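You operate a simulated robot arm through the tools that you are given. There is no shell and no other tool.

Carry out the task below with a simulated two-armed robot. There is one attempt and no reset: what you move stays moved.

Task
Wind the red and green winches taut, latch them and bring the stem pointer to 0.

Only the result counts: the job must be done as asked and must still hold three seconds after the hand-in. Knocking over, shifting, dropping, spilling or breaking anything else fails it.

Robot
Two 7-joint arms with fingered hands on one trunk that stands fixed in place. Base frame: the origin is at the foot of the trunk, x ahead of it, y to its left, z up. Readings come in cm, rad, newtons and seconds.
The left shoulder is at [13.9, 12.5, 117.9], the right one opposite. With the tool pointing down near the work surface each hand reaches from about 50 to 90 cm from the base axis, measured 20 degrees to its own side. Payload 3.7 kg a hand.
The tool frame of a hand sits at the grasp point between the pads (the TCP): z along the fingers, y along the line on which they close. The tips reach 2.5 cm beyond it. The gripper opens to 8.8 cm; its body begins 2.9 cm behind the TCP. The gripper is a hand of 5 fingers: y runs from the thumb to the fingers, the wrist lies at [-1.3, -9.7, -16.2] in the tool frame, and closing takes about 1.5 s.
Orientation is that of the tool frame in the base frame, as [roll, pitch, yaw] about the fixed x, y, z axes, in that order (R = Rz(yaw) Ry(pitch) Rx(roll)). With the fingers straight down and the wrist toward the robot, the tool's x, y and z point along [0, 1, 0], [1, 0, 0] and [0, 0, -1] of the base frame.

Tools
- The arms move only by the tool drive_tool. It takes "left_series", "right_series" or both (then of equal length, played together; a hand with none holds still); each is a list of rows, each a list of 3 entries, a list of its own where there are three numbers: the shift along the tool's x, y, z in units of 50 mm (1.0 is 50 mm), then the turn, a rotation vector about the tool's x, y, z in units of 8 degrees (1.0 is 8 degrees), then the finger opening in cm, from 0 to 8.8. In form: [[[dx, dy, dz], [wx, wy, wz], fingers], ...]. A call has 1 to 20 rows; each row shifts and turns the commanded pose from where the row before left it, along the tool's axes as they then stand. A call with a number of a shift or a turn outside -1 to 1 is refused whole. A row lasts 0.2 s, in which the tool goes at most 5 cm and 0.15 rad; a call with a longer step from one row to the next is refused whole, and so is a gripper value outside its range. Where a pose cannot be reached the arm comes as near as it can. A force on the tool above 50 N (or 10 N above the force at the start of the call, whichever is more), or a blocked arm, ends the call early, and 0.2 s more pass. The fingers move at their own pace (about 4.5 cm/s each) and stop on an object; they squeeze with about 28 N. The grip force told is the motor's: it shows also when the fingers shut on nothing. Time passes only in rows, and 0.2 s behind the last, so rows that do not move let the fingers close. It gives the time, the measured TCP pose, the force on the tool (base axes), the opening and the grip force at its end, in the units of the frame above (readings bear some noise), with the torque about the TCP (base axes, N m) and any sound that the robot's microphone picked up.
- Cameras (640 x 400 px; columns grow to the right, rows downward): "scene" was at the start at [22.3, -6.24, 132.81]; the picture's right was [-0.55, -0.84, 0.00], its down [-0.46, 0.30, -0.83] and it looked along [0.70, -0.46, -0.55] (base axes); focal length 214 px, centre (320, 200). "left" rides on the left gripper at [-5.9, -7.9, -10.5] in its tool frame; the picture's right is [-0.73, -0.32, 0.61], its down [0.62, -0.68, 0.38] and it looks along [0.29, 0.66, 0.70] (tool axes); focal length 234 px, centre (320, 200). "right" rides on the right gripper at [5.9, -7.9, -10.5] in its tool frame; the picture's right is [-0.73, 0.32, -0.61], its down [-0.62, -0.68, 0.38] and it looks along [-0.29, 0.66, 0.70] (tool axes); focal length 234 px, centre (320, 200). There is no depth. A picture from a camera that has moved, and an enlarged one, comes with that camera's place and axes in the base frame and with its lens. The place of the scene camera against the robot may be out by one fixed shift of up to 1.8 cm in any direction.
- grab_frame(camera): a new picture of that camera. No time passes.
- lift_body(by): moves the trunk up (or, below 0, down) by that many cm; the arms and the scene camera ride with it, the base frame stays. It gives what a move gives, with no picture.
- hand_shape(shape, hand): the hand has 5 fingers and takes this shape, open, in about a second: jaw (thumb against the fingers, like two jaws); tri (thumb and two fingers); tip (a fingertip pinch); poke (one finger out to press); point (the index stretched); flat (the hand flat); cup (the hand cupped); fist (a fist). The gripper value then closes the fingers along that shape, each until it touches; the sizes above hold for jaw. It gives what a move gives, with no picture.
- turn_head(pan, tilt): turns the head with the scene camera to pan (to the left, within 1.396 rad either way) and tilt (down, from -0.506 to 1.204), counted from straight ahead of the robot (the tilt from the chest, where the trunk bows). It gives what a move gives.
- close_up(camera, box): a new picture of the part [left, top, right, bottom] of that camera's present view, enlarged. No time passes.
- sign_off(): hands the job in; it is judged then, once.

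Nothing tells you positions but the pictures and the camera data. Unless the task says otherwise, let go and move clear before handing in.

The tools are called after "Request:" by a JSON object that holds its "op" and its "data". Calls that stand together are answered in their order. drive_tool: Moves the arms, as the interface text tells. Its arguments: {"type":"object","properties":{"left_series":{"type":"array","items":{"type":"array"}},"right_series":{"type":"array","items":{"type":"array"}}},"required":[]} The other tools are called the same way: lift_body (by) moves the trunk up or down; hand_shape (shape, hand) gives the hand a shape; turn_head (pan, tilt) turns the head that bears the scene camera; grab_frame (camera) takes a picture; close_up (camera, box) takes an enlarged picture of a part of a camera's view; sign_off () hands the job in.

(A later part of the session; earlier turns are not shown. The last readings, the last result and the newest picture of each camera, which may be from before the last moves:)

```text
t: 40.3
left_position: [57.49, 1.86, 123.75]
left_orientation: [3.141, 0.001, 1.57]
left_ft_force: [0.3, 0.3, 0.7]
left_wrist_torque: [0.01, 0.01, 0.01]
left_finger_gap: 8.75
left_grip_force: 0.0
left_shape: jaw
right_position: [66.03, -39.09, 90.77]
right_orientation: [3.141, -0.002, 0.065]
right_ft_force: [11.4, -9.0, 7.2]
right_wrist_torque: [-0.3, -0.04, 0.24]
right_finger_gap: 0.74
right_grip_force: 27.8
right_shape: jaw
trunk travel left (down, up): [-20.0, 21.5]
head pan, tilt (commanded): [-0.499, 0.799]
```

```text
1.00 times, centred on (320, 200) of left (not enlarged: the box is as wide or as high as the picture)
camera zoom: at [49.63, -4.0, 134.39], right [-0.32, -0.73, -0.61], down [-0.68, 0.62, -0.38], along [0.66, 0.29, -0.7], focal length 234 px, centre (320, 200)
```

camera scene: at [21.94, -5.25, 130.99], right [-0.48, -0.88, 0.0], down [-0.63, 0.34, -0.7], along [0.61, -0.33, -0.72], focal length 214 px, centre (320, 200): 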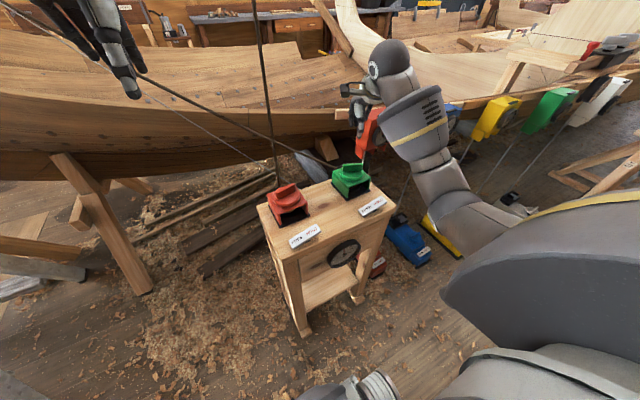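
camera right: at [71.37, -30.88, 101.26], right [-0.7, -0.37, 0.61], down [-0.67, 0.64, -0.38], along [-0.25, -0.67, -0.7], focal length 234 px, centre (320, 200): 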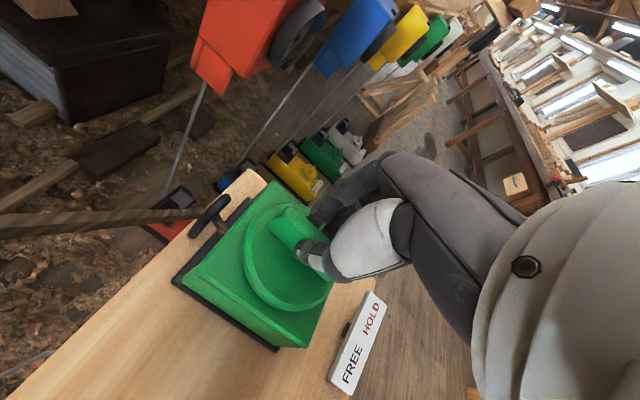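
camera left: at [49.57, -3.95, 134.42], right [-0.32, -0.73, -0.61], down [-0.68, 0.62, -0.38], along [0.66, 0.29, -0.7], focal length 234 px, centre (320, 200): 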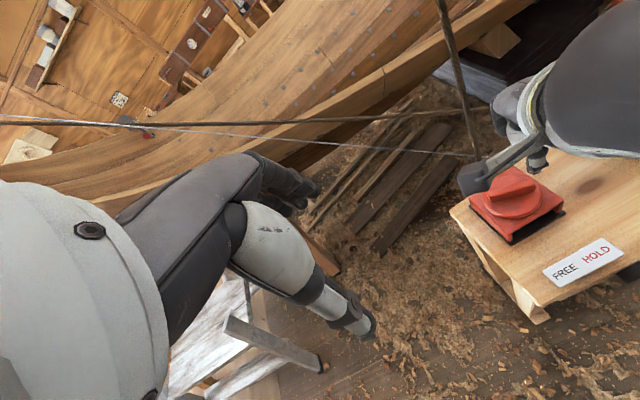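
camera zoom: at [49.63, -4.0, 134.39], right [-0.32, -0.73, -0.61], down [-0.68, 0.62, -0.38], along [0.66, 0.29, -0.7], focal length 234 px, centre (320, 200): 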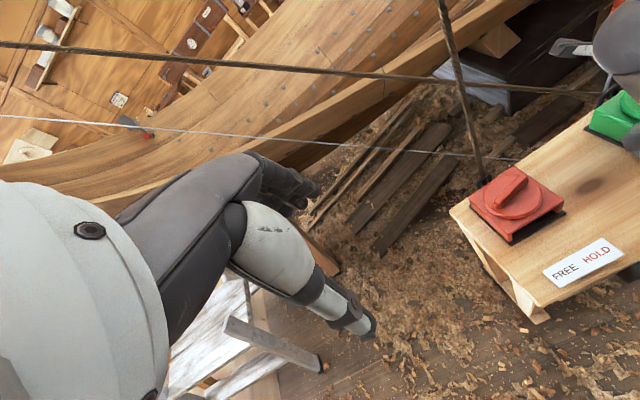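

Both ropes now look straight, whereas green's sagged visibly at the start. For a margin in tension I'll do another pass. First I'll release green and confirm it holds.

Request:
{"op": "drive_tool", "data": {"right_series": [[[0, 0, 0], [0, 0, 0], 1.5], [[0, 0, 0], [0, 0, 0], 3], [[0, 0, 0], [0, 0, 0], 5], [[0, 0, 0], [0, 0, 0], 5], [[0, 0, -0.6], [0, 0, 0], 5], [[0, 0, -0.8], [0, 0, 0], 5], [[0, 0, -0.8], [0, 0, 0], 5], [[0, 0, 0], [0, 0, 0], 5]]}}

Request:
{"op": "close_up", "data": {"camera": "scene", "box": [328, 236, 360, 256]}}

Request:
{"op": "close_up", "data": {"camera": "scene", "box": [250, 150, 400, 260]}}

```text
t: 42.1
left_position: [57.32, 1.93, 123.84]
left_orientation: [3.14, -0.001, 1.571]
left_ft_force: [-0.9, 0.9, 0.1]
left_wrist_torque: [-0.01, -0.01, -0.01]
left_finger_gap: 8.77
left_grip_force: 0.0
left_shape: jaw
right_position: [66.02, -39.03, 101.8]
right_orientation: [-3.141, 0.001, 0.065]
right_ft_force: [-0.6, 0.1, -0.1]
right_wrist_torque: [-0.01, 0.03, -0.01]
right_finger_gap: 4.97
right_grip_force: 0.1
right_shape: jaw
trunk travel left (down, up): [-20.0, 21.5]
head pan, tilt (commanded): [-0.499, 0.799]
```

```text
16.00 times, centred on (344, 246) of scene
camera zoom: at [21.99, -5.25, 130.97], right [-0.48, -0.88, 0.0], down [-0.63, 0.34, -0.7], along [0.61, -0.33, -0.72], focal length 3432 px, centre (-64, -536)
```

zoom: 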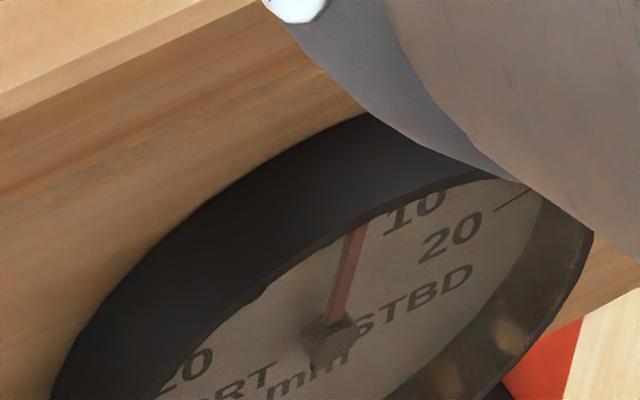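

```text
3.64 times, centred on (325, 205) of scene
camera zoom: at [21.99, -5.25, 130.97], right [-0.48, -0.88, 0.0], down [-0.63, 0.34, -0.7], along [0.61, -0.33, -0.72], focal length 780 px, centre (302, 182)
```

zoom: 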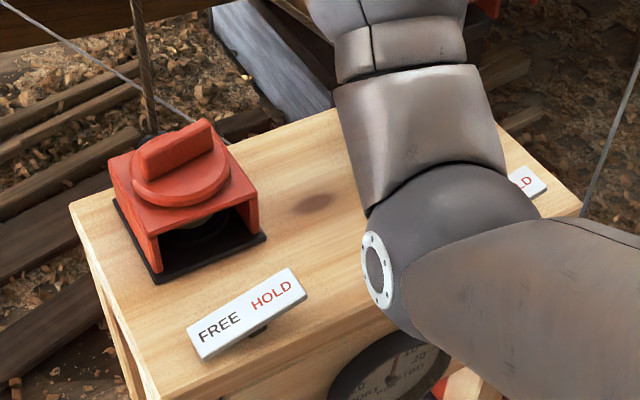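

Green holds (pointer ~4° STBD). Returning to red: rotate the wrist back, move over, and grip along its current bar direction.

Request:
{"op": "drive_tool", "data": {"right_series": [[[0, 0, 0], [0, 0, -1], 5], [[0, 0, 0], [0, 0, -1], 5], [[0, 0, 0], [0, 0, -1], 5], [[0, 0, 0], [0, 0, -1], 5], [[0, 0, 0], [0, 0, -1], 5], [[0, 0, 0], [0, 0, -1], 5], [[0, 0, 0], [0, 0, -1], 5], [[0, 0, 0], [0, 0, -1], 5], [[0, 0, 0], [0, 0, -1], 5], [[0, 0, 0], [0, 0, -1], 5], [[0, 0, 0], [0, 0, -0.84], 5], [[0.91, 0, 0], [0, 0, 0], 5], [[0.91, 0, 0], [0, 0, 0], 5], [[0.91, 0, 0], [0, 0, 0], 5], [[0.91, 0, 0], [0, 0, 0], 5], [[0.91, -0.03, 0], [0, 0, 0], 5], [[0, 0, 0], [0, 0, 0], 5]]}}

Request:
{"op": "grab_frame", "data": {"camera": "right"}}

Request:
{"op": "close_up", "data": {"camera": "scene", "box": [250, 150, 400, 260]}}

```text
t: 45.7
left_position: [57.42, 1.88, 123.93]
left_orientation: [3.141, 0.0, 1.57]
left_ft_force: [0.1, 0.5, 0.3]
left_wrist_torque: [-0.01, -0.01, 0.01]
left_finger_gap: 8.77
left_grip_force: 0.0
left_shape: jaw
right_position: [65.61, -16.21, 101.73]
right_orientation: [-3.141, -0.001, 1.577]
right_ft_force: [0.4, 0.4, 0.6]
right_wrist_torque: [0.0, -0.02, -0.02]
right_finger_gap: 4.95
right_grip_force: 0.1
right_shape: jaw
trunk travel left (down, up): [-20.0, 21.5]
head pan, tilt (commanded): [-0.499, 0.799]
```

```text
taken
camera right: at [57.6, -10.43, 112.19], right [0.33, -0.72, 0.61], down [-0.68, -0.63, -0.38], along [0.66, -0.28, -0.7], focal length 234 px, centre (320, 200)
```

right: 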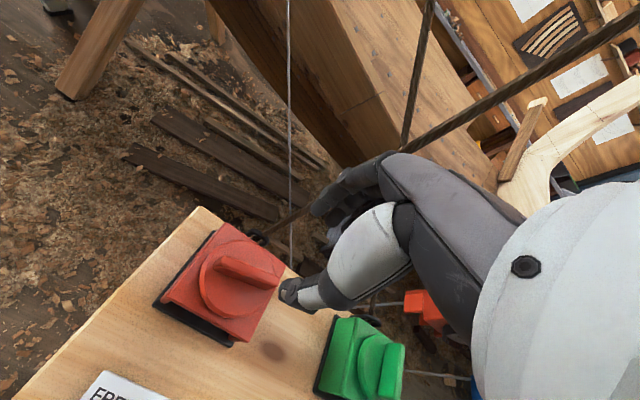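

```text
3.64 times, centred on (325, 205) of scene
camera zoom: at [21.94, -5.25, 130.99], right [-0.48, -0.88, 0.0], down [-0.63, 0.34, -0.7], along [0.61, -0.33, -0.72], focal length 780 px, centre (302, 182)
```

zoom: 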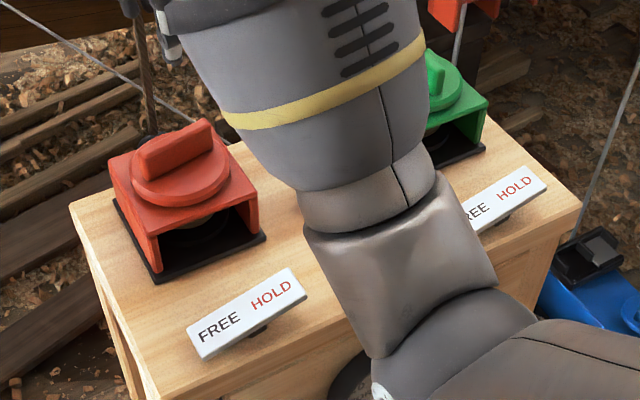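

Request:
{"op": "close_up", "data": {"camera": "right", "box": [140, 200, 340, 350]}}

```text
2.67 times, centred on (240, 275) of right
camera zoom: at [57.6, -10.43, 112.19], right [0.33, -0.72, 0.61], down [-0.68, -0.63, -0.38], along [0.66, -0.28, -0.7], focal length 624 px, centre (533, 0)
```

zoom: 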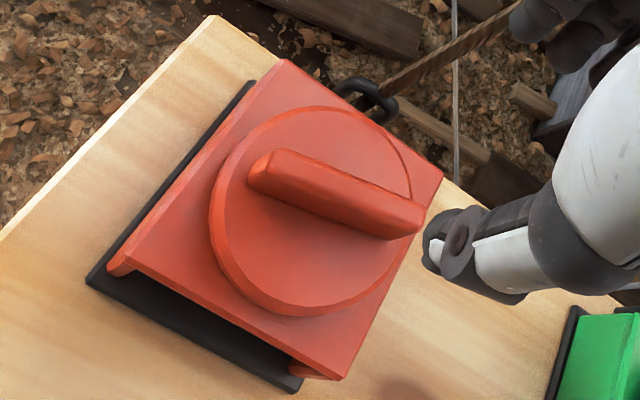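

The bar is nearly along y, matching the hand. Descend, grip and wind red further; I'll add a small follow-up shift to keep lateral load down.

Request:
{"op": "drive_tool", "data": {"right_series": [[[0, 0, 0.8], [0, 0, 0], 5], [[0, 0, 0.7], [0, 0, 0], 5], [[0, 0, 0.45], [0, 0, 0], 5], [[0, 0, 0.22], [0, 0, 0], 5], [[0, 0, 0], [0, 0, 0], 5], [[0, 0, 0], [0, 0, 0], 2.5], [[0, 0, 0], [0, 0, 0], 0], [[0, 0, 0], [0, 0, 0], 0], [[0, 0, 0], [0, 0, 0], 0], [[0, 0, 0], [0, 0, 0], 0]]}}

Request:
{"op": "close_up", "data": {"camera": "right", "box": [180, 140, 420, 340]}}

Request:
{"op": "close_up", "data": {"camera": "scene", "box": [328, 236, 360, 256]}}

```text
t: 47.9
left_position: [57.47, 1.89, 123.79]
left_orientation: [-3.14, 0.001, 1.57]
left_ft_force: [-0.5, 0.6, 0.6]
left_wrist_torque: [0.0, 0.01, 0.01]
left_finger_gap: 8.76
left_grip_force: 0.0
left_shape: jaw
right_position: [65.7, -16.3, 90.86]
right_orientation: [-3.14, -0.001, 1.579]
right_ft_force: [-0.9, 0.7, -1.4]
right_wrist_torque: [0.05, 0.04, 0.11]
right_finger_gap: 0.73
right_grip_force: 28.2
right_shape: jaw
trunk travel left (down, up): [-20.0, 21.5]
head pan, tilt (commanded): [-0.499, 0.799]
```

```text
2.00 times, centred on (300, 240) of right
camera zoom: at [57.72, -10.56, 101.35], right [0.33, -0.72, 0.61], down [-0.68, -0.63, -0.38], along [0.66, -0.28, -0.7], focal length 468 px, centre (360, 120)
```

zoom: 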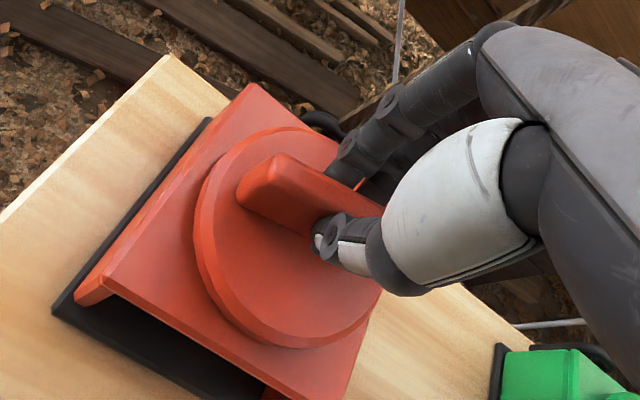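

```text
16.00 times, centred on (344, 246) of scene
camera zoom: at [21.94, -5.23, 130.99], right [-0.48, -0.88, 0.0], down [-0.63, 0.34, -0.7], along [0.61, -0.33, -0.72], focal length 3432 px, centre (-64, -536)
```

zoom: 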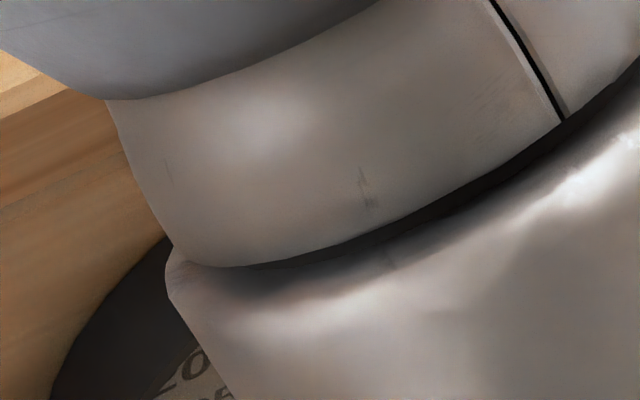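

Gripped; the dial is hidden by the arm here. I'll wind ~24° and then look again, possibly with the head turned.

Request:
{"op": "drive_tool", "data": {"right_series": [[[0.006, 0.003, 0], [0, 0, 0.6], 0], [[0.006, 0.003, 0], [0, 0, 0.6], 0], [[0.006, 0.003, 0], [0, 0, 0.6], 0], [[0.006, 0.003, 0], [0, 0, 0.6], 0], [[0.006, 0.003, 0], [0, 0, 0.6], 0], [[0, 0, 0], [0, 0, 0], 0]]}}

Request:
{"op": "grab_frame", "data": {"camera": "scene"}}

Request:
{"op": "close_up", "data": {"camera": "scene", "box": [318, 230, 368, 275]}}

```text
t: 49.3
left_position: [57.49, 1.97, 123.84]
left_orientation: [-3.14, 0.001, 1.571]
left_ft_force: [0.5, -0.8, 0.1]
left_wrist_torque: [-0.01, 0.01, -0.01]
left_finger_gap: 8.74
left_grip_force: 0.0
left_shape: jaw
right_position: [65.76, -16.15, 90.84]
right_orientation: [-3.139, 0.0, 1.158]
right_ft_force: [4.1, 4.0, -4.9]
right_wrist_torque: [0.06, -0.14, 0.26]
right_finger_gap: 0.76
right_grip_force: 27.7
right_shape: jaw
trunk travel left (down, up): [-20.0, 21.5]
head pan, tilt (commanded): [-0.499, 0.799]
```

```text
taken
camera scene: at [22.05, -5.2, 130.96], right [-0.48, -0.88, 0.0], down [-0.63, 0.34, -0.7], along [0.61, -0.33, -0.72], focal length 214 px, centre (320, 200)
```

scene: 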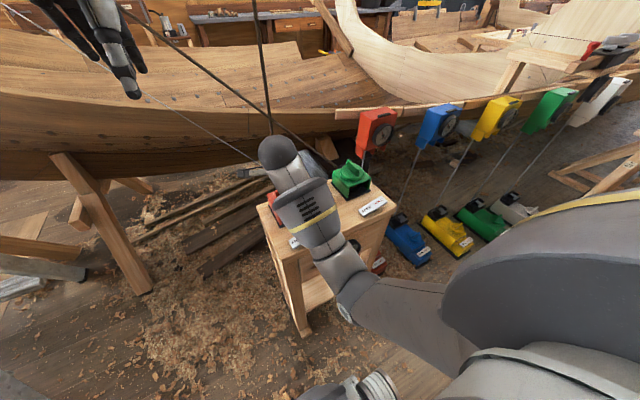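

```text
8.89 times, centred on (343, 252) of scene
camera zoom: at [22.05, -5.2, 130.96], right [-0.48, -0.88, 0.0], down [-0.63, 0.34, -0.7], along [0.61, -0.33, -0.72], focal length 1906 px, centre (116, -267)
```

zoom: 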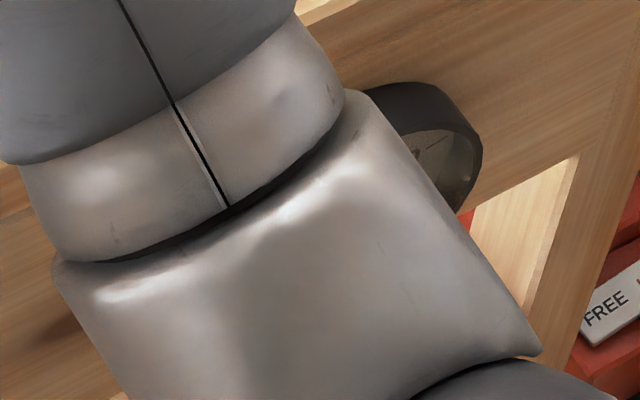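

Lateral load is low now. About 20° more on red.

Request:
{"op": "drive_tool", "data": {"right_series": [[[0.006, 0.003, 0], [0, 0, 0.6], 0], [[0.006, 0.003, 0], [0, 0, 0.6], 0], [[0.006, 0.003, 0], [0, 0, 0.6], 0], [[0.006, 0.003, 0], [0, 0, 0.6], 0], [[0, 0, 0], [0, 0, 0], 0]]}}

Request:
{"op": "close_up", "data": {"camera": "scene", "box": [318, 230, 368, 275]}}

```text
t: 50.5
left_position: [57.38, 1.9, 123.92]
left_orientation: [-3.139, 0.001, 1.57]
left_ft_force: [-0.4, -0.1, -0.4]
left_wrist_torque: [-0.01, -0.03, 0.02]
left_finger_gap: 8.76
left_grip_force: 0.0
left_shape: jaw
right_position: [65.99, -16.14, 90.88]
right_orientation: [-3.141, 0.0, 0.823]
right_ft_force: [7.2, 1.4, -3.4]
right_wrist_torque: [-0.08, -0.21, 0.32]
right_finger_gap: 0.83
right_grip_force: 28.0
right_shape: jaw
trunk travel left (down, up): [-20.0, 21.5]
head pan, tilt (commanded): [-0.499, 0.799]
```

```text
8.89 times, centred on (343, 252) of scene
camera zoom: at [22.06, -5.23, 130.97], right [-0.48, -0.88, 0.0], down [-0.63, 0.34, -0.7], along [0.61, -0.33, -0.72], focal length 1906 px, centre (116, -267)
```

zoom: 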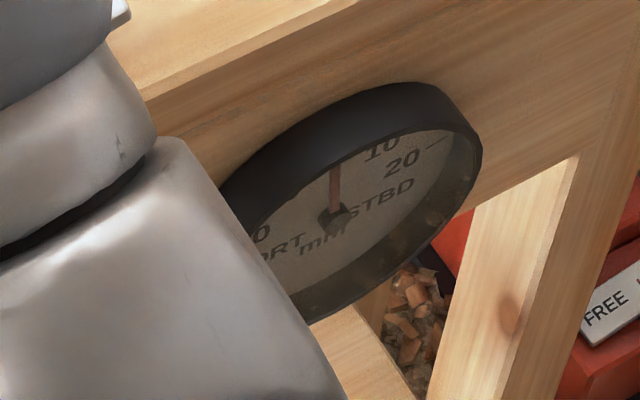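

Request:
{"op": "close_up", "data": {"camera": "scene", "box": [328, 236, 360, 256]}}

Request:
{"op": "close_up", "data": {"camera": "right", "box": [180, 140, 420, 340]}}

```text
16.00 times, centred on (344, 246) of scene
camera zoom: at [22.06, -5.23, 130.97], right [-0.48, -0.88, 0.0], down [-0.63, 0.34, -0.7], along [0.61, -0.33, -0.72], focal length 3432 px, centre (-64, -536)
```

zoom: 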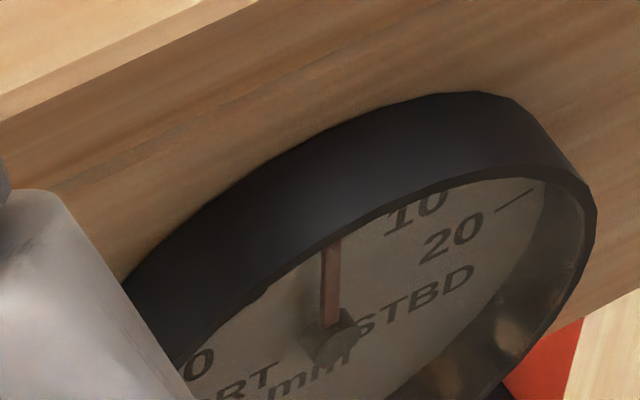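

```text
2.00 times, centred on (300, 240) of right
camera zoom: at [64.09, -6.44, 101.34], right [-0.26, -0.75, 0.61], down [-0.92, 0.01, -0.38], along [0.28, -0.66, -0.7], focal length 468 px, centre (360, 120)
```

zoom: 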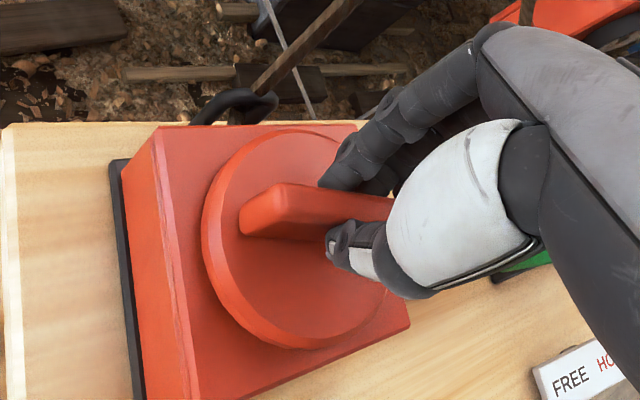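

The grip slipped on the bar: it moved less than the hand, with the torque near the grip's limit. The pointer is at about -4°. I'll release and check whether the tension slips back while FREE.

Request:
{"op": "drive_tool", "data": {"right_series": [[[0, 0, 0], [0, 0, 0], 1.5], [[0, 0, 0], [0, 0, 0], 3], [[0, 0, 0], [0, 0, 0], 5], [[0, 0, 0], [0, 0, 0], 5], [[0, 0, 0], [0, 0, 0], 5]]}}

Request:
{"op": "close_up", "data": {"camera": "scene", "box": [328, 236, 360, 256]}}

Request:
{"op": "close_up", "data": {"camera": "right", "box": [180, 140, 420, 340]}}

```text
t: 51.7
left_position: [57.45, 1.89, 123.84]
left_orientation: [3.141, 0.0, 1.571]
left_ft_force: [-0.3, 0.0, 0.7]
left_wrist_torque: [0.0, 0.04, -0.02]
left_finger_gap: 8.79
left_grip_force: 0.1
left_shape: jaw
right_position: [65.89, -16.04, 90.87]
right_orientation: [-3.141, 0.0, 0.824]
right_ft_force: [0.4, 0.5, -0.2]
right_wrist_torque: [-0.01, 0.0, -0.01]
right_finger_gap: 4.96
right_grip_force: 0.1
right_shape: jaw
trunk travel left (down, up): [-20.0, 21.5]
head pan, tilt (commanded): [-0.499, 0.799]
```

```text
16.00 times, centred on (344, 246) of scene
camera zoom: at [21.94, -5.24, 130.99], right [-0.48, -0.88, 0.0], down [-0.63, 0.34, -0.7], along [0.61, -0.33, -0.72], focal length 3432 px, centre (-64, -536)
```

zoom: 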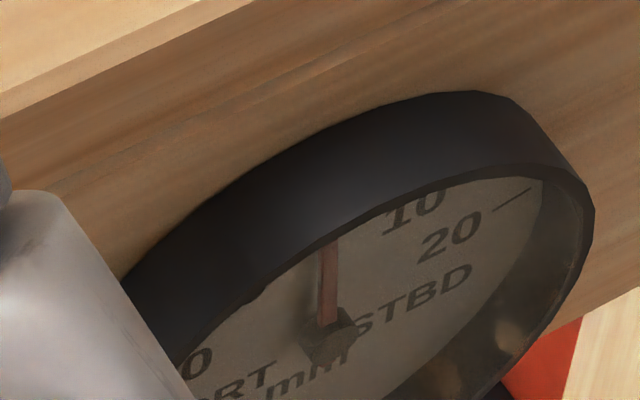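

```text
2.00 times, centred on (300, 240) of right
camera zoom: at [63.98, -6.44, 101.39], right [-0.26, -0.75, 0.61], down [-0.92, 0.0, -0.38], along [0.28, -0.66, -0.7], focal length 468 px, centre (360, 120)
```

zoom: 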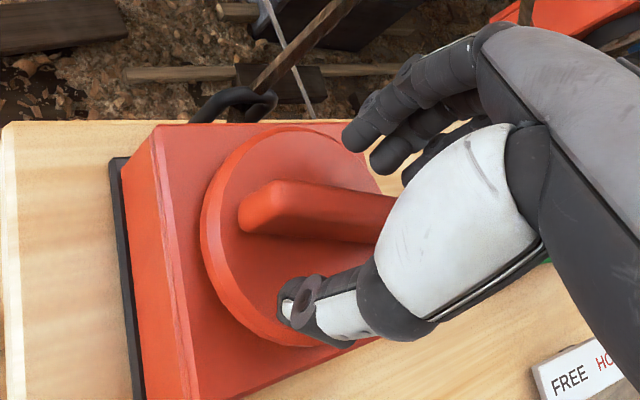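

No slip-back; friction holds well even at this tension. Next I'll wind green a bit further with an off-axis grip for better leverage, approaching with the wrist on the right side.

Request:
{"op": "drive_tool", "data": {"right_series": [[[0, 0, -0.7], [0, 0, 0], 5], [[0, 0, -0.8], [0, 0, 0], 5], [[0, 0, -0.7], [0, 0, 0], 5], [[0, 0, 0], [0, 0, -1], 5], [[0, 0, 0], [0, 0, -1], 5], [[0, 0, 0], [0, 0, -1], 5], [[0, 0, 0], [0, 0, -1], 5], [[0, 0, 0], [0, 0, -1], 5], [[0, 0, 0], [0, 0, -1], 5], [[0, 0, 0], [0, 0, -1], 5], [[0, 0, 0], [0, 0, -1], 5], [[0, 0, 0], [0, 0, -1], 5], [[0, 0, 0], [0, 0, -1], 5], [[0, 0, 0], [0, 0, -1], 5], [[0, 0, 0], [0, 0, -1], 5], [[0, 0, 0], [0, 0, -1], 5], [[0, 0, 0], [0, 0, -1], 5], [[0, 0, 0], [0, 0, -1], 5], [[0, 0, 0], [0, 0, -1], 5], [[0, 0, 0], [0, 0, -1], 5]]}}

Request:
{"op": "drive_tool", "data": {"right_series": [[[0.116, -0.914, 0], [0, 0, 0], 5], [[0.116, -0.914, 0], [0, 0, 0], 5], [[0.116, -0.914, 0], [0, 0, 0], 5], [[0.116, -0.914, 0], [0, 0, 0], 5], [[0.116, -0.914, 0], [0, 0, 0], 5], [[0, 0, 0], [0, 0, 0], 5]]}}

Request:
{"op": "grab_frame", "data": {"camera": "scene"}}

Request:
{"op": "close_up", "data": {"camera": "scene", "box": [250, 120, 420, 260]}}

```text
t: 55.9
left_position: [57.34, 1.89, 123.83]
left_orientation: [-3.142, 0.0, 1.572]
left_ft_force: [0.8, 0.5, -0.4]
left_wrist_torque: [-0.03, 0.02, 0.0]
left_finger_gap: 8.76
left_grip_force: 0.1
left_shape: jaw
right_position: [65.96, -16.12, 102.04]
right_orientation: [3.141, 0.001, -3.081]
right_ft_force: [0.0, 0.0, 0.1]
right_wrist_torque: [-0.02, -0.02, -0.02]
right_finger_gap: 4.98
right_grip_force: 0.1
right_shape: jaw
trunk travel left (down, up): [-20.0, 21.5]
head pan, tilt (commanded): [-0.499, 0.799]
```

```text
t: 57.3
left_position: [57.46, 1.89, 123.87]
left_orientation: [-3.14, 0.0, 1.571]
left_ft_force: [-0.2, -0.6, -0.4]
left_wrist_torque: [0.0, 0.03, -0.03]
left_finger_gap: 8.75
left_grip_force: 0.0
left_shape: jaw
right_position: [64.32, -38.98, 101.91]
right_orientation: [-3.141, -0.001, -3.084]
right_ft_force: [0.5, 0.4, 0.5]
right_wrist_torque: [0.0, -0.01, 0.01]
right_finger_gap: 4.97
right_grip_force: 0.0
right_shape: jaw
trunk travel left (down, up): [-20.0, 21.5]
head pan, tilt (commanded): [-0.499, 0.799]
```

```text
taken
camera scene: at [21.97, -5.24, 130.98], right [-0.48, -0.88, 0.0], down [-0.63, 0.34, -0.7], along [0.61, -0.33, -0.72], focal length 214 px, centre (320, 200)
```

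scene: 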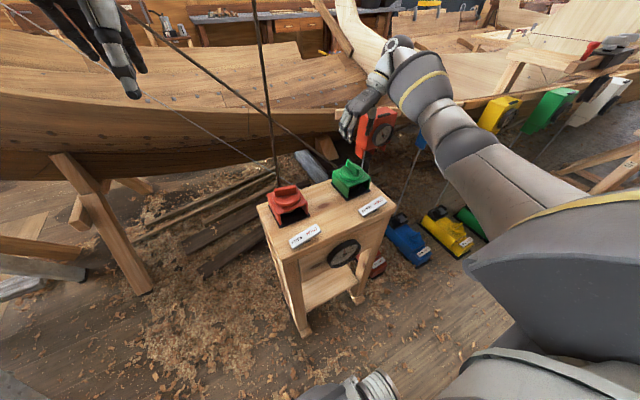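

```text
2.86 times, centred on (335, 190) of scene
camera zoom: at [21.97, -5.24, 130.98], right [-0.48, -0.88, 0.0], down [-0.63, 0.34, -0.7], along [0.61, -0.33, -0.72], focal length 613 px, centre (277, 229)
```

zoom: 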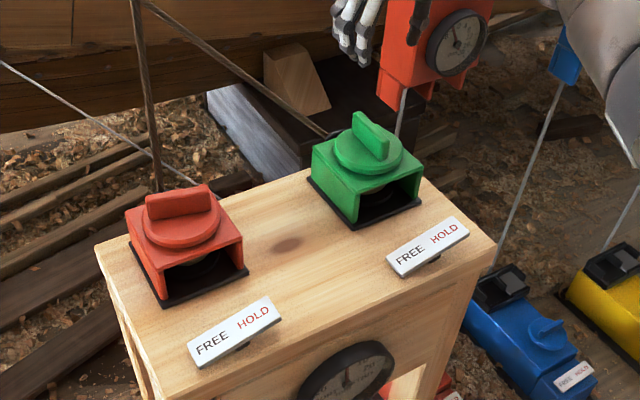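

Aligned over the front end of the green bar. Descend and grip.

Request:
{"op": "drive_tool", "data": {"right_series": [[[0, 0, 0.8], [0, 0, 0], 5], [[0, 0, 0.7], [0, 0, 0], 5], [[0, 0, 0.45], [0, 0, 0], 5], [[0, 0, 0.27], [0, 0, 0], 5], [[0, 0, 0], [0, 0, 0], 5]]}}

Request:
{"op": "close_up", "data": {"camera": "scene", "box": [310, 120, 400, 210]}}

Request:
{"op": "close_up", "data": {"camera": "scene", "box": [328, 236, 360, 256]}}

```text
t: 58.5
left_position: [57.5, 1.93, 123.97]
left_orientation: [-3.141, 0.0, 1.571]
left_ft_force: [0.2, -0.2, 0.4]
left_wrist_torque: [-0.02, 0.01, 0.03]
left_finger_gap: 8.74
left_grip_force: 0.0
left_shape: jaw
right_position: [64.21, -39.13, 90.9]
right_orientation: [-3.141, 0.001, -3.086]
right_ft_force: [0.0, -0.2, 0.3]
right_wrist_torque: [-0.01, 0.02, 0.0]
right_finger_gap: 4.96
right_grip_force: 0.0
right_shape: jaw
trunk travel left (down, up): [-20.0, 21.5]
head pan, tilt (commanded): [-0.499, 0.799]
```

```text
4.44 times, centred on (355, 165) of scene
camera zoom: at [21.93, -5.24, 130.99], right [-0.48, -0.88, 0.0], down [-0.63, 0.34, -0.7], along [0.61, -0.33, -0.72], focal length 953 px, centre (164, 356)
```

zoom: 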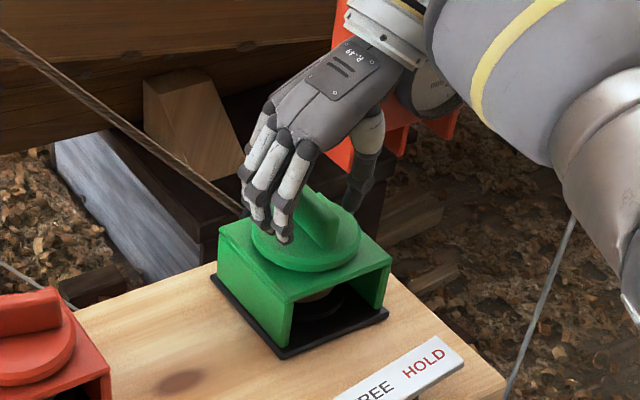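

```text
16.00 times, centred on (344, 246) of scene
camera zoom: at [21.93, -5.24, 130.99], right [-0.48, -0.88, 0.0], down [-0.63, 0.34, -0.7], along [0.61, -0.33, -0.72], focal length 3432 px, centre (-64, -536)
```

zoom: 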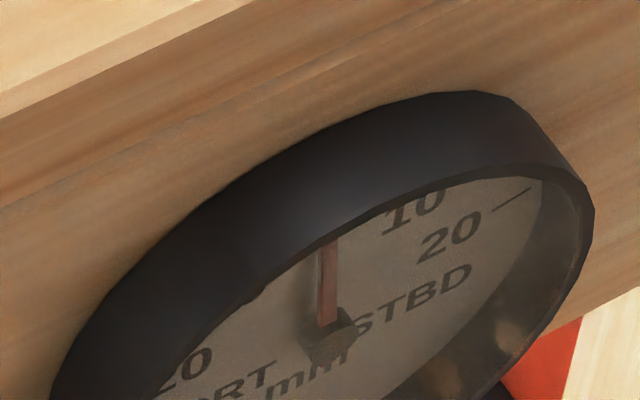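

Request:
{"op": "drive_tool", "data": {"right_series": [[[0, 0, 0], [0, 0, 0], 2.5], [[0, 0, 0], [0, 0, 0], 0], [[0, 0, 0], [0, 0, 0], 0], [[0, 0, 0], [0, 0, 0], 0], [[0, 0, 0], [0, 0, 0], 0], [[0.004, 0.028, 0], [0, 0, 0.6], 0], [[0.004, 0.028, 0], [0, 0, 0.6], 0], [[0.004, 0.028, 0], [0, 0, 0.6], 0], [[0, 0, 0], [0, 0, 0], 0]]}}

Request:
{"op": "close_up", "data": {"camera": "scene", "box": [310, 120, 400, 210]}}

Request:
{"op": "close_up", "data": {"camera": "scene", "box": [328, 236, 360, 256]}}

```text
t: 60.5
left_position: [57.46, 1.79, 123.88]
left_orientation: [-3.141, 0.0, 1.571]
left_ft_force: [-0.4, -0.2, 0.6]
left_wrist_torque: [-0.01, -0.02, 0.04]
left_finger_gap: 8.78
left_grip_force: 0.1
left_shape: jaw
right_position: [64.37, -38.78, 90.91]
right_orientation: [-3.141, -0.002, 2.944]
right_ft_force: [9.2, -6.2, 2.1]
right_wrist_torque: [-0.16, -0.23, 0.1]
right_finger_gap: 0.65
right_grip_force: 28.2
right_shape: jaw
trunk travel left (down, up): [-20.0, 21.5]
head pan, tilt (commanded): [-0.499, 0.799]
```

```text
4.44 times, centred on (355, 165) of scene
camera zoom: at [22.02, -5.31, 130.97], right [-0.48, -0.88, 0.0], down [-0.63, 0.34, -0.7], along [0.61, -0.33, -0.72], focal length 953 px, centre (164, 356)
```

zoom: 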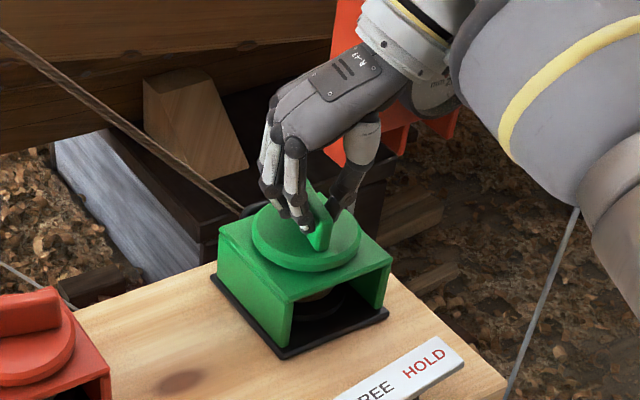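

```text
16.00 times, centred on (344, 246) of scene
camera zoom: at [22.02, -5.31, 130.97], right [-0.48, -0.88, 0.0], down [-0.63, 0.34, -0.7], along [0.61, -0.33, -0.72], focal length 3432 px, centre (-64, -536)
```

zoom: 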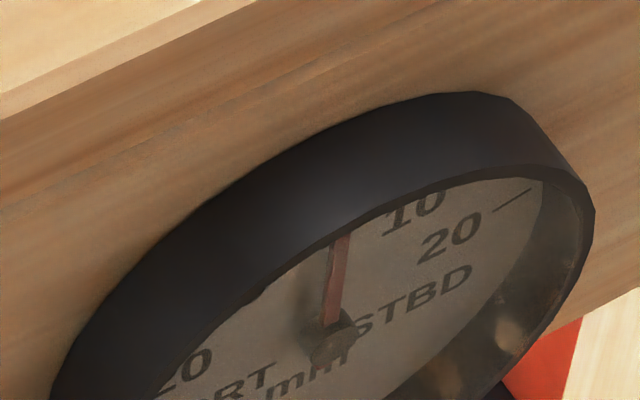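

Pointer is about vertical now. I'll add ~24° more on green for tension margin, then trim with red.

Request:
{"op": "drive_tool", "data": {"right_series": [[[0.004, 0.028, 0], [0, 0, 0.6], 0], [[0.004, 0.028, 0], [0, 0, 0.6], 0], [[0.004, 0.028, 0], [0, 0, 0.6], 0], [[0.004, 0.028, 0], [0, 0, 0.6], 0], [[0.004, 0.028, 0], [0, 0, 0.6], 0], [[0, 0, 0], [0, 0, 0], 0]]}}

Request:
{"op": "close_up", "data": {"camera": "scene", "box": [310, 120, 400, 210]}}

Request:
{"op": "close_up", "data": {"camera": "scene", "box": [328, 236, 360, 256]}}

```text
t: 61.9
left_position: [57.55, 1.86, 123.82]
left_orientation: [-3.141, -0.001, 1.572]
left_ft_force: [0.2, -0.5, -0.7]
left_wrist_torque: [0.0, 0.03, 0.02]
left_finger_gap: 8.76
left_grip_force: 0.1
left_shape: jaw
right_position: [64.52, -38.21, 90.9]
right_orientation: [3.141, 0.001, 2.526]
right_ft_force: [14.9, -12.5, 6.1]
right_wrist_torque: [-0.37, -0.43, 0.23]
right_finger_gap: 0.64
right_grip_force: 28.4
right_shape: jaw
trunk travel left (down, up): [-20.0, 21.5]
head pan, tilt (commanded): [-0.499, 0.799]
```

```text
4.44 times, centred on (355, 165) of scene
camera zoom: at [22.05, -5.36, 130.97], right [-0.48, -0.88, 0.0], down [-0.63, 0.34, -0.7], along [0.61, -0.33, -0.72], focal length 953 px, centre (164, 356)
```

zoom: 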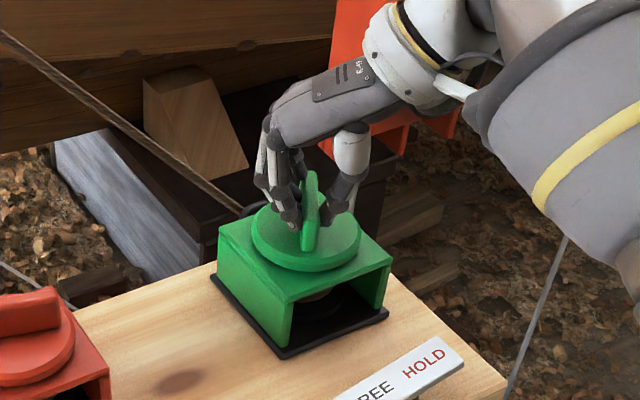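

```text
16.00 times, centred on (344, 246) of scene
camera zoom: at [22.05, -5.36, 130.97], right [-0.48, -0.88, 0.0], down [-0.63, 0.34, -0.7], along [0.61, -0.33, -0.72], focal length 3432 px, centre (-64, -536)
```

zoom: 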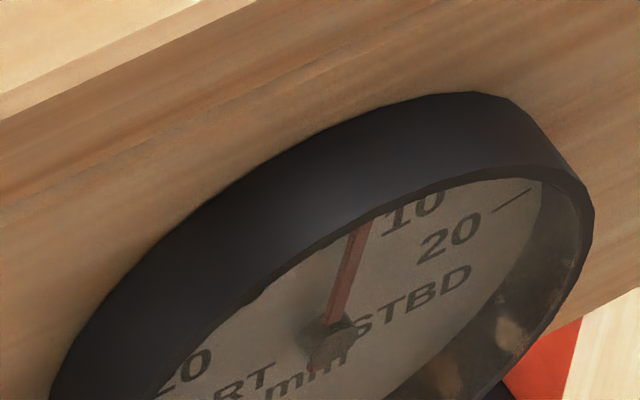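

Pointer ~6° STBD with green tighter. Release green, then trim with red back to 0.

Request:
{"op": "drive_tool", "data": {"right_series": [[[0, 0, 0], [0, 0, 0], 1.5], [[0, 0, 0], [0, 0, 0], 3], [[0, 0, 0], [0, 0, 0], 5], [[0, 0, 0], [0, 0, 0], 5], [[0, 0, -0.7], [0, 0, 0], 5], [[0, 0, -0.8], [0, 0, 0], 5], [[0, 0, -0.7], [0, 0, 0], 5], [[0, 0, 0], [0, 0, 0.95], 5], [[0, 0, 0], [0, 0, 0.95], 5], [[0, 0, 0], [0, 0, 0.95], 5], [[0, 0, 0], [0, 0, 0.95], 5], [[0, 0, 0], [0, 0, 0.95], 5], [[0, 0, 0], [0, 0, 0.95], 5], [[0, 0, 0], [0, 0, 0.95], 5], [[0, 0, 0], [0, 0, 0.95], 5], [[0, 0, 0], [0, 0, 0.95], 5], [[0, 0, 0], [0, 0, 0.95], 5], [[0, 0, 0], [0, 0, 0], 5]]}}

Request:
{"op": "close_up", "data": {"camera": "scene", "box": [328, 236, 360, 256]}}

Request:
{"op": "drive_tool", "data": {"right_series": [[[0.9, -0.264, 0], [0, 0, 0], 5], [[0.9, -0.264, 0], [0, 0, 0], 5], [[0.9, -0.264, 0], [0, 0, 0], 5], [[0.9, -0.264, 0], [0, 0, 0], 5], [[0.9, -0.264, 0], [0, 0, 0], 5], [[0, 0, 0], [0, 0, 0], 5]]}}

Request:
{"op": "grab_frame", "data": {"camera": "right"}}

Request:
{"op": "close_up", "data": {"camera": "right", "box": [140, 200, 340, 350]}}

```text
t: 65.7
left_position: [57.34, 1.9, 123.87]
left_orientation: [-3.141, 0.001, 1.57]
left_ft_force: [0.0, -0.1, -1.0]
left_wrist_torque: [-0.01, 0.01, 0.03]
left_finger_gap: 8.74
left_grip_force: 0.1
left_shape: jaw
right_position: [64.39, -37.98, 101.9]
right_orientation: [3.141, 0.0, 1.201]
right_ft_force: [-0.2, 1.1, -0.6]
right_wrist_torque: [-0.01, -0.01, 0.01]
right_finger_gap: 4.97
right_grip_force: 0.1
right_shape: jaw
trunk travel left (down, up): [-20.0, 21.5]
head pan, tilt (commanded): [-0.499, 0.799]
```

```text
16.00 times, centred on (344, 246) of scene
camera zoom: at [21.93, -5.24, 130.99], right [-0.48, -0.88, 0.0], down [-0.63, 0.34, -0.7], along [0.61, -0.33, -0.72], focal length 3432 px, centre (-64, -536)
```

zoom: 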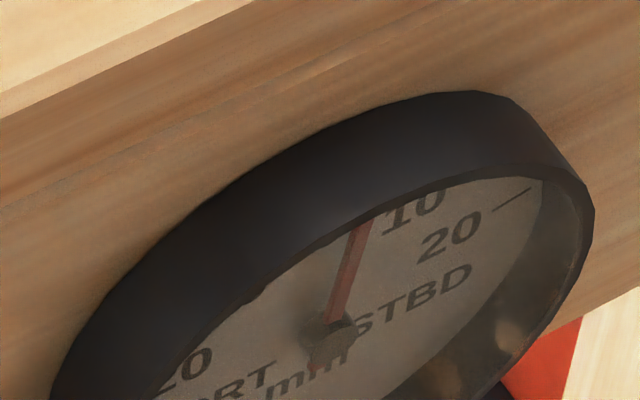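

```text
t: 67.1
left_position: [57.38, 1.94, 123.79]
left_orientation: [3.141, -0.001, 1.571]
left_ft_force: [-0.1, -0.2, 0.0]
left_wrist_torque: [-0.04, 0.02, 0.04]
left_finger_gap: 8.74
left_grip_force: 0.1
left_shape: jaw
right_position: [66.25, -14.59, 101.9]
right_orientation: [3.141, 0.0, 1.201]
right_ft_force: [0.1, -0.3, -0.5]
right_wrist_torque: [0.0, 0.01, -0.01]
right_finger_gap: 4.95
right_grip_force: 0.0
right_shape: jaw
trunk travel left (down, up): [-20.0, 21.5]
head pan, tilt (commanded): [-0.499, 0.799]
```

```text
taken
camera right: at [60.97, -6.25, 112.46], right [0.04, -0.79, 0.61], down [-0.86, -0.34, -0.38], along [0.51, -0.51, -0.7], focal length 234 px, centre (320, 200)
```

right: 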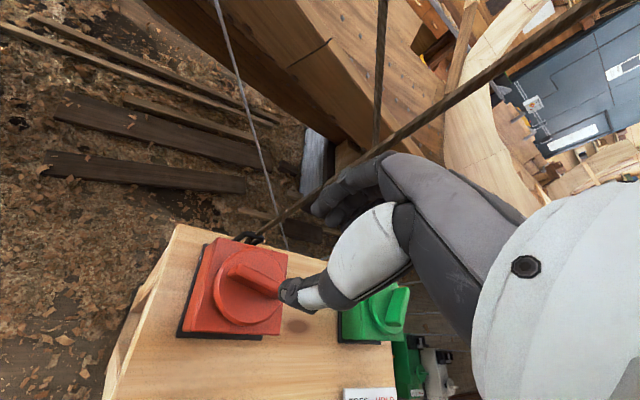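

```text
2.67 times, centred on (240, 275) of right
camera zoom: at [60.97, -6.25, 112.46], right [0.04, -0.79, 0.61], down [-0.86, -0.34, -0.38], along [0.51, -0.51, -0.7], focal length 624 px, centre (533, 0)
```

zoom: 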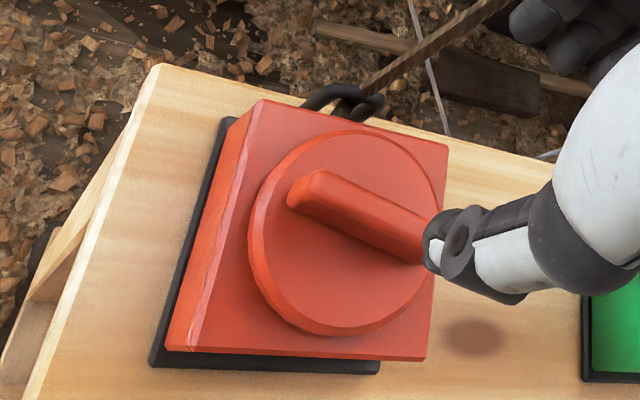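

Red's bar is at ~75°, so I'll align the hand slightly (−6°), descend on its far-left end, grip and trim gently.

Request:
{"op": "drive_tool", "data": {"right_series": [[[0, 0, 0.8], [0, 0, -0.4], 5], [[0, 0, 0.7], [0, 0, -0.4], 5], [[0, 0, 0.45], [0, 0, 0], 5], [[0, 0, 0.26], [0, 0, 0], 5], [[0, 0, 0], [0, 0, 0], 5], [[0, 0, 0], [0, 0, 0], 2.5], [[0, 0, 0], [0, 0, 0], 0], [[0, 0, 0], [0, 0, 0], 0], [[0, 0, 0], [0, 0, 0], 0], [[0, 0, 0], [0, 0, 0], 0]]}}

Request:
{"op": "close_up", "data": {"camera": "right", "box": [180, 140, 420, 340]}}

Request:
{"op": "close_up", "data": {"camera": "scene", "box": [318, 230, 368, 275]}}

```text
t: 69.3
left_position: [57.51, 1.87, 123.83]
left_orientation: [-3.139, -0.001, 1.571]
left_ft_force: [-0.3, 0.3, -0.3]
left_wrist_torque: [0.0, 0.01, 0.02]
left_finger_gap: 8.75
left_grip_force: 0.0
left_shape: jaw
right_position: [66.28, -14.64, 90.91]
right_orientation: [-3.14, 0.0, 1.316]
right_ft_force: [-0.2, 0.4, -0.4]
right_wrist_torque: [-0.03, -0.01, 0.12]
right_finger_gap: 0.72
right_grip_force: 28.1
right_shape: jaw
trunk travel left (down, up): [-20.0, 21.5]
head pan, tilt (commanded): [-0.499, 0.799]
```

```text
2.00 times, centred on (300, 240) of right
camera zoom: at [60.07, -6.95, 101.41], right [0.13, -0.78, 0.61], down [-0.82, -0.43, -0.38], along [0.56, -0.45, -0.7], focal length 468 px, centre (360, 120)
```

zoom: 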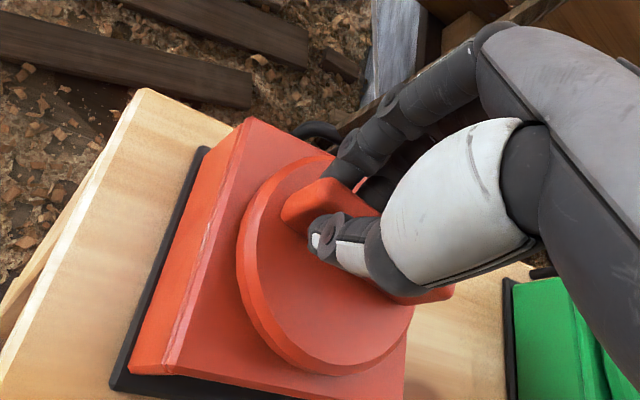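

```text
8.89 times, centred on (343, 252) of scene
camera zoom: at [21.96, -5.24, 130.98], right [-0.48, -0.88, 0.0], down [-0.63, 0.34, -0.7], along [0.61, -0.33, -0.72], focal length 1906 px, centre (116, -267)
```

zoom: 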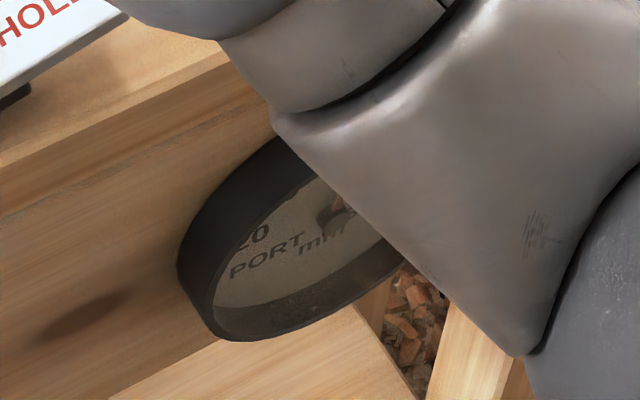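

Request:
{"op": "drive_tool", "data": {"right_series": [[[0, 0.035, 0], [0, 0, 0.6], 0], [[0, 0.035, 0], [0, 0, 0.6], 0], [[0, 0.035, 0], [0, 0, 0.6], 0], [[0, 0, 0], [0, 0, 0], 0]]}}

Request:
{"op": "close_up", "data": {"camera": "right", "box": [180, 140, 420, 340]}}

Request:
{"op": "close_up", "data": {"camera": "scene", "box": [318, 230, 368, 275]}}

```text
t: 70.3
left_position: [57.28, 1.92, 123.95]
left_orientation: [-3.14, 0.001, 1.572]
left_ft_force: [0.1, -0.9, 0.5]
left_wrist_torque: [0.0, -0.02, -0.03]
left_finger_gap: 8.78
left_grip_force: 0.1
left_shape: jaw
right_position: [66.67, -14.8, 90.95]
right_orientation: [-3.141, 0.002, 1.062]
right_ft_force: [-5.9, -1.4, 2.0]
right_wrist_torque: [-0.03, 0.17, 0.15]
right_finger_gap: 0.71
right_grip_force: 28.4
right_shape: jaw
trunk travel left (down, up): [-20.0, 21.5]
head pan, tilt (commanded): [-0.499, 0.799]
```

```text
2.00 times, centred on (300, 240) of right
camera zoom: at [62.65, -5.77, 101.39], right [-0.07, -0.79, 0.61], down [-0.9, -0.21, -0.38], along [0.43, -0.57, -0.7], focal length 468 px, centre (360, 120)
```

zoom: 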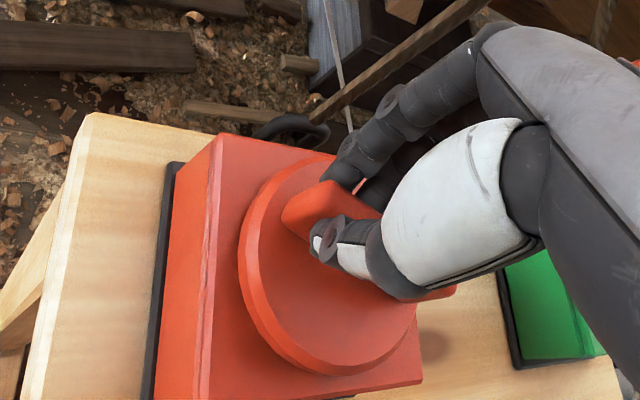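

```text
8.89 times, centred on (343, 252) of scene
camera zoom: at [21.85, -5.23, 131.01], right [-0.48, -0.88, 0.0], down [-0.63, 0.34, -0.7], along [0.61, -0.33, -0.72], focal length 1906 px, centre (116, -267)
```

zoom: 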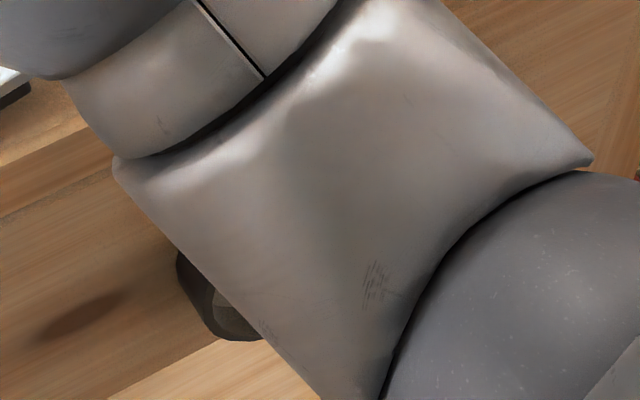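

No slip this time. One small additional step, then release and look at the dial.

Request:
{"op": "drive_tool", "data": {"right_series": [[[0, 0.023, 0], [0, 0, 0.4], 0], [[0, 0, 0], [0, 0, 0], 0], [[0, 0, 0], [0, 0, 0], 1.5], [[0, 0, 0], [0, 0, 0], 3], [[0, 0, 0], [0, 0, 0], 5], [[0, 0, 0], [0, 0, 0], 5], [[0, 0, -0.7], [0, 0, 0], 5], [[0, 0, -0.8], [0, 0, 0], 5], [[0, 0, -0.7], [0, 0, 0], 5], [[0, 0, 0], [0, 0, -0.9], 5], [[0, 0, 0], [0, 0, -0.9], 5], [[0, 0, 0], [0, 0, -0.9], 5], [[0, 0, 0], [0, 0, -0.9], 5], [[0, 0, 0], [0, 0, -0.9], 5], [[0, 0, 0], [0, 0, 0], 5]]}}

Request:
{"op": "close_up", "data": {"camera": "scene", "box": [318, 230, 368, 275]}}

Request:
{"op": "close_up", "data": {"camera": "scene", "box": [328, 236, 360, 256]}}

```text
t: 73.5
left_position: [57.39, 1.93, 123.95]
left_orientation: [-3.142, 0.0, 1.569]
left_ft_force: [0.0, -0.4, 1.0]
left_wrist_torque: [-0.01, -0.02, 0.06]
left_finger_gap: 8.75
left_grip_force: 0.1
left_shape: jaw
right_position: [66.9, -14.91, 101.8]
right_orientation: [3.141, 0.0, 1.636]
right_ft_force: [-0.6, 0.4, 0.0]
right_wrist_torque: [0.02, 0.01, -0.01]
right_finger_gap: 4.97
right_grip_force: 0.0
right_shape: jaw
trunk travel left (down, up): [-20.0, 21.5]
head pan, tilt (commanded): [-0.499, 0.799]
```

```text
8.89 times, centred on (343, 252) of scene
camera zoom: at [21.94, -5.24, 130.99], right [-0.48, -0.88, 0.0], down [-0.63, 0.34, -0.7], along [0.61, -0.33, -0.72], focal length 1906 px, centre (116, -267)
```

zoom: 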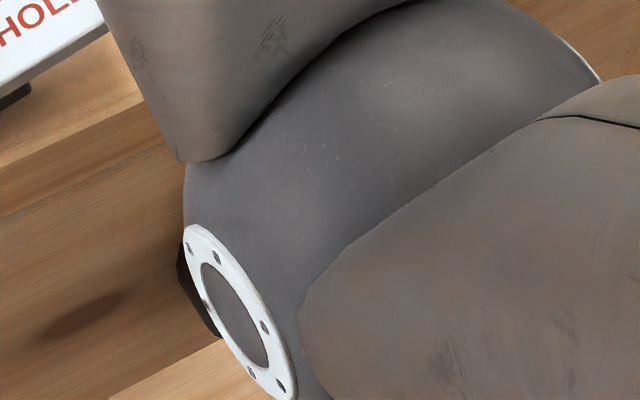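

```text
16.00 times, centred on (344, 246) of scene
camera zoom: at [21.94, -5.24, 130.99], right [-0.48, -0.88, 0.0], down [-0.63, 0.34, -0.7], along [0.61, -0.33, -0.72], focal length 3432 px, centre (-64, -536)
```

zoom: 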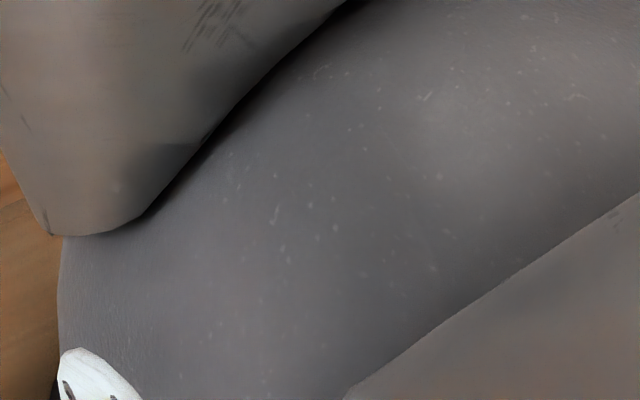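

The dial is hidden by the arm. I'll swing the right arm up and away to the right, then lower the trunk for a better look at the dial.

Request:
{"op": "drive_tool", "data": {"right_series": [[[-0.7, 0, -0.6], [0, 0, 0], 5], [[-0.7, 0, -0.6], [0, 0, 0], 5], [[-0.7, 0, -0.6], [0, 0, 0], 5], [[-0.7, -0.1, -0.6], [0, 0, 0], 5], [[-0.8, -0.2, -0.5], [0, 0, 0], 5], [[-0.8, -0.2, -0.5], [0, 0, 0], 5], [[-0.8, -0.2, -0.5], [0, 0, 0], 5], [[-0.8, -0.2, -0.4], [0, 0, 0], 5], [[0, 0, 0], [0, 0, 0], 5]]}}

Request:
{"op": "lift_body", "data": {"by": -18}}

Request:
{"op": "grab_frame", "data": {"camera": "scene"}}

```text
t: 75.5
left_position: [57.53, 1.88, 123.8]
left_orientation: [-3.139, -0.002, 1.571]
left_ft_force: [0.4, 0.0, 0.1]
left_wrist_torque: [-0.03, 0.0, 0.01]
left_finger_gap: 8.77
left_grip_force: 0.0
left_shape: jaw
right_position: [64.43, -45.18, 123.18]
right_orientation: [-3.14, 0.001, 1.637]
right_ft_force: [-0.5, 0.0, 0.8]
right_wrist_torque: [-0.02, 0.01, -0.05]
right_finger_gap: 4.94
right_grip_force: 0.1
right_shape: jaw
trunk travel left (down, up): [-20.0, 21.5]
head pan, tilt (commanded): [-0.499, 0.799]
```

```text
t: 77.5
left_position: [59.3, 2.21, 106.97]
left_orientation: [-3.101, 0.044, 1.646]
left_ft_force: [-0.9, -0.5, -0.1]
left_wrist_torque: [-0.02, 0.01, 0.01]
left_finger_gap: 8.78
left_grip_force: 0.0
left_shape: jaw
right_position: [64.38, -45.1, 105.3]
right_orientation: [-3.141, 0.0, 1.634]
right_ft_force: [-0.2, 0.3, -0.3]
right_wrist_torque: [0.01, -0.01, 0.01]
right_finger_gap: 4.97
right_grip_force: 0.1
right_shape: jaw
trunk travel left (down, up): [-2.0, 39.5]
head pan, tilt (commanded): [-0.499, 0.799]
```

```text
taken
camera scene: at [39.37, -6.47, 112.09], right [-0.57, -0.82, 0.0], down [-0.44, 0.31, -0.84], along [0.69, -0.48, -0.54], focal length 214 px, centre (320, 200)
```

scene: 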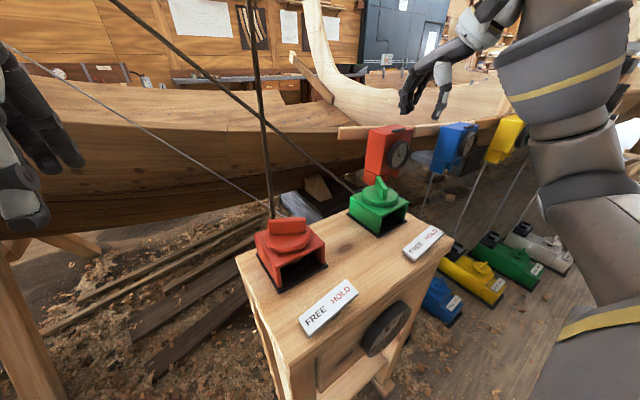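

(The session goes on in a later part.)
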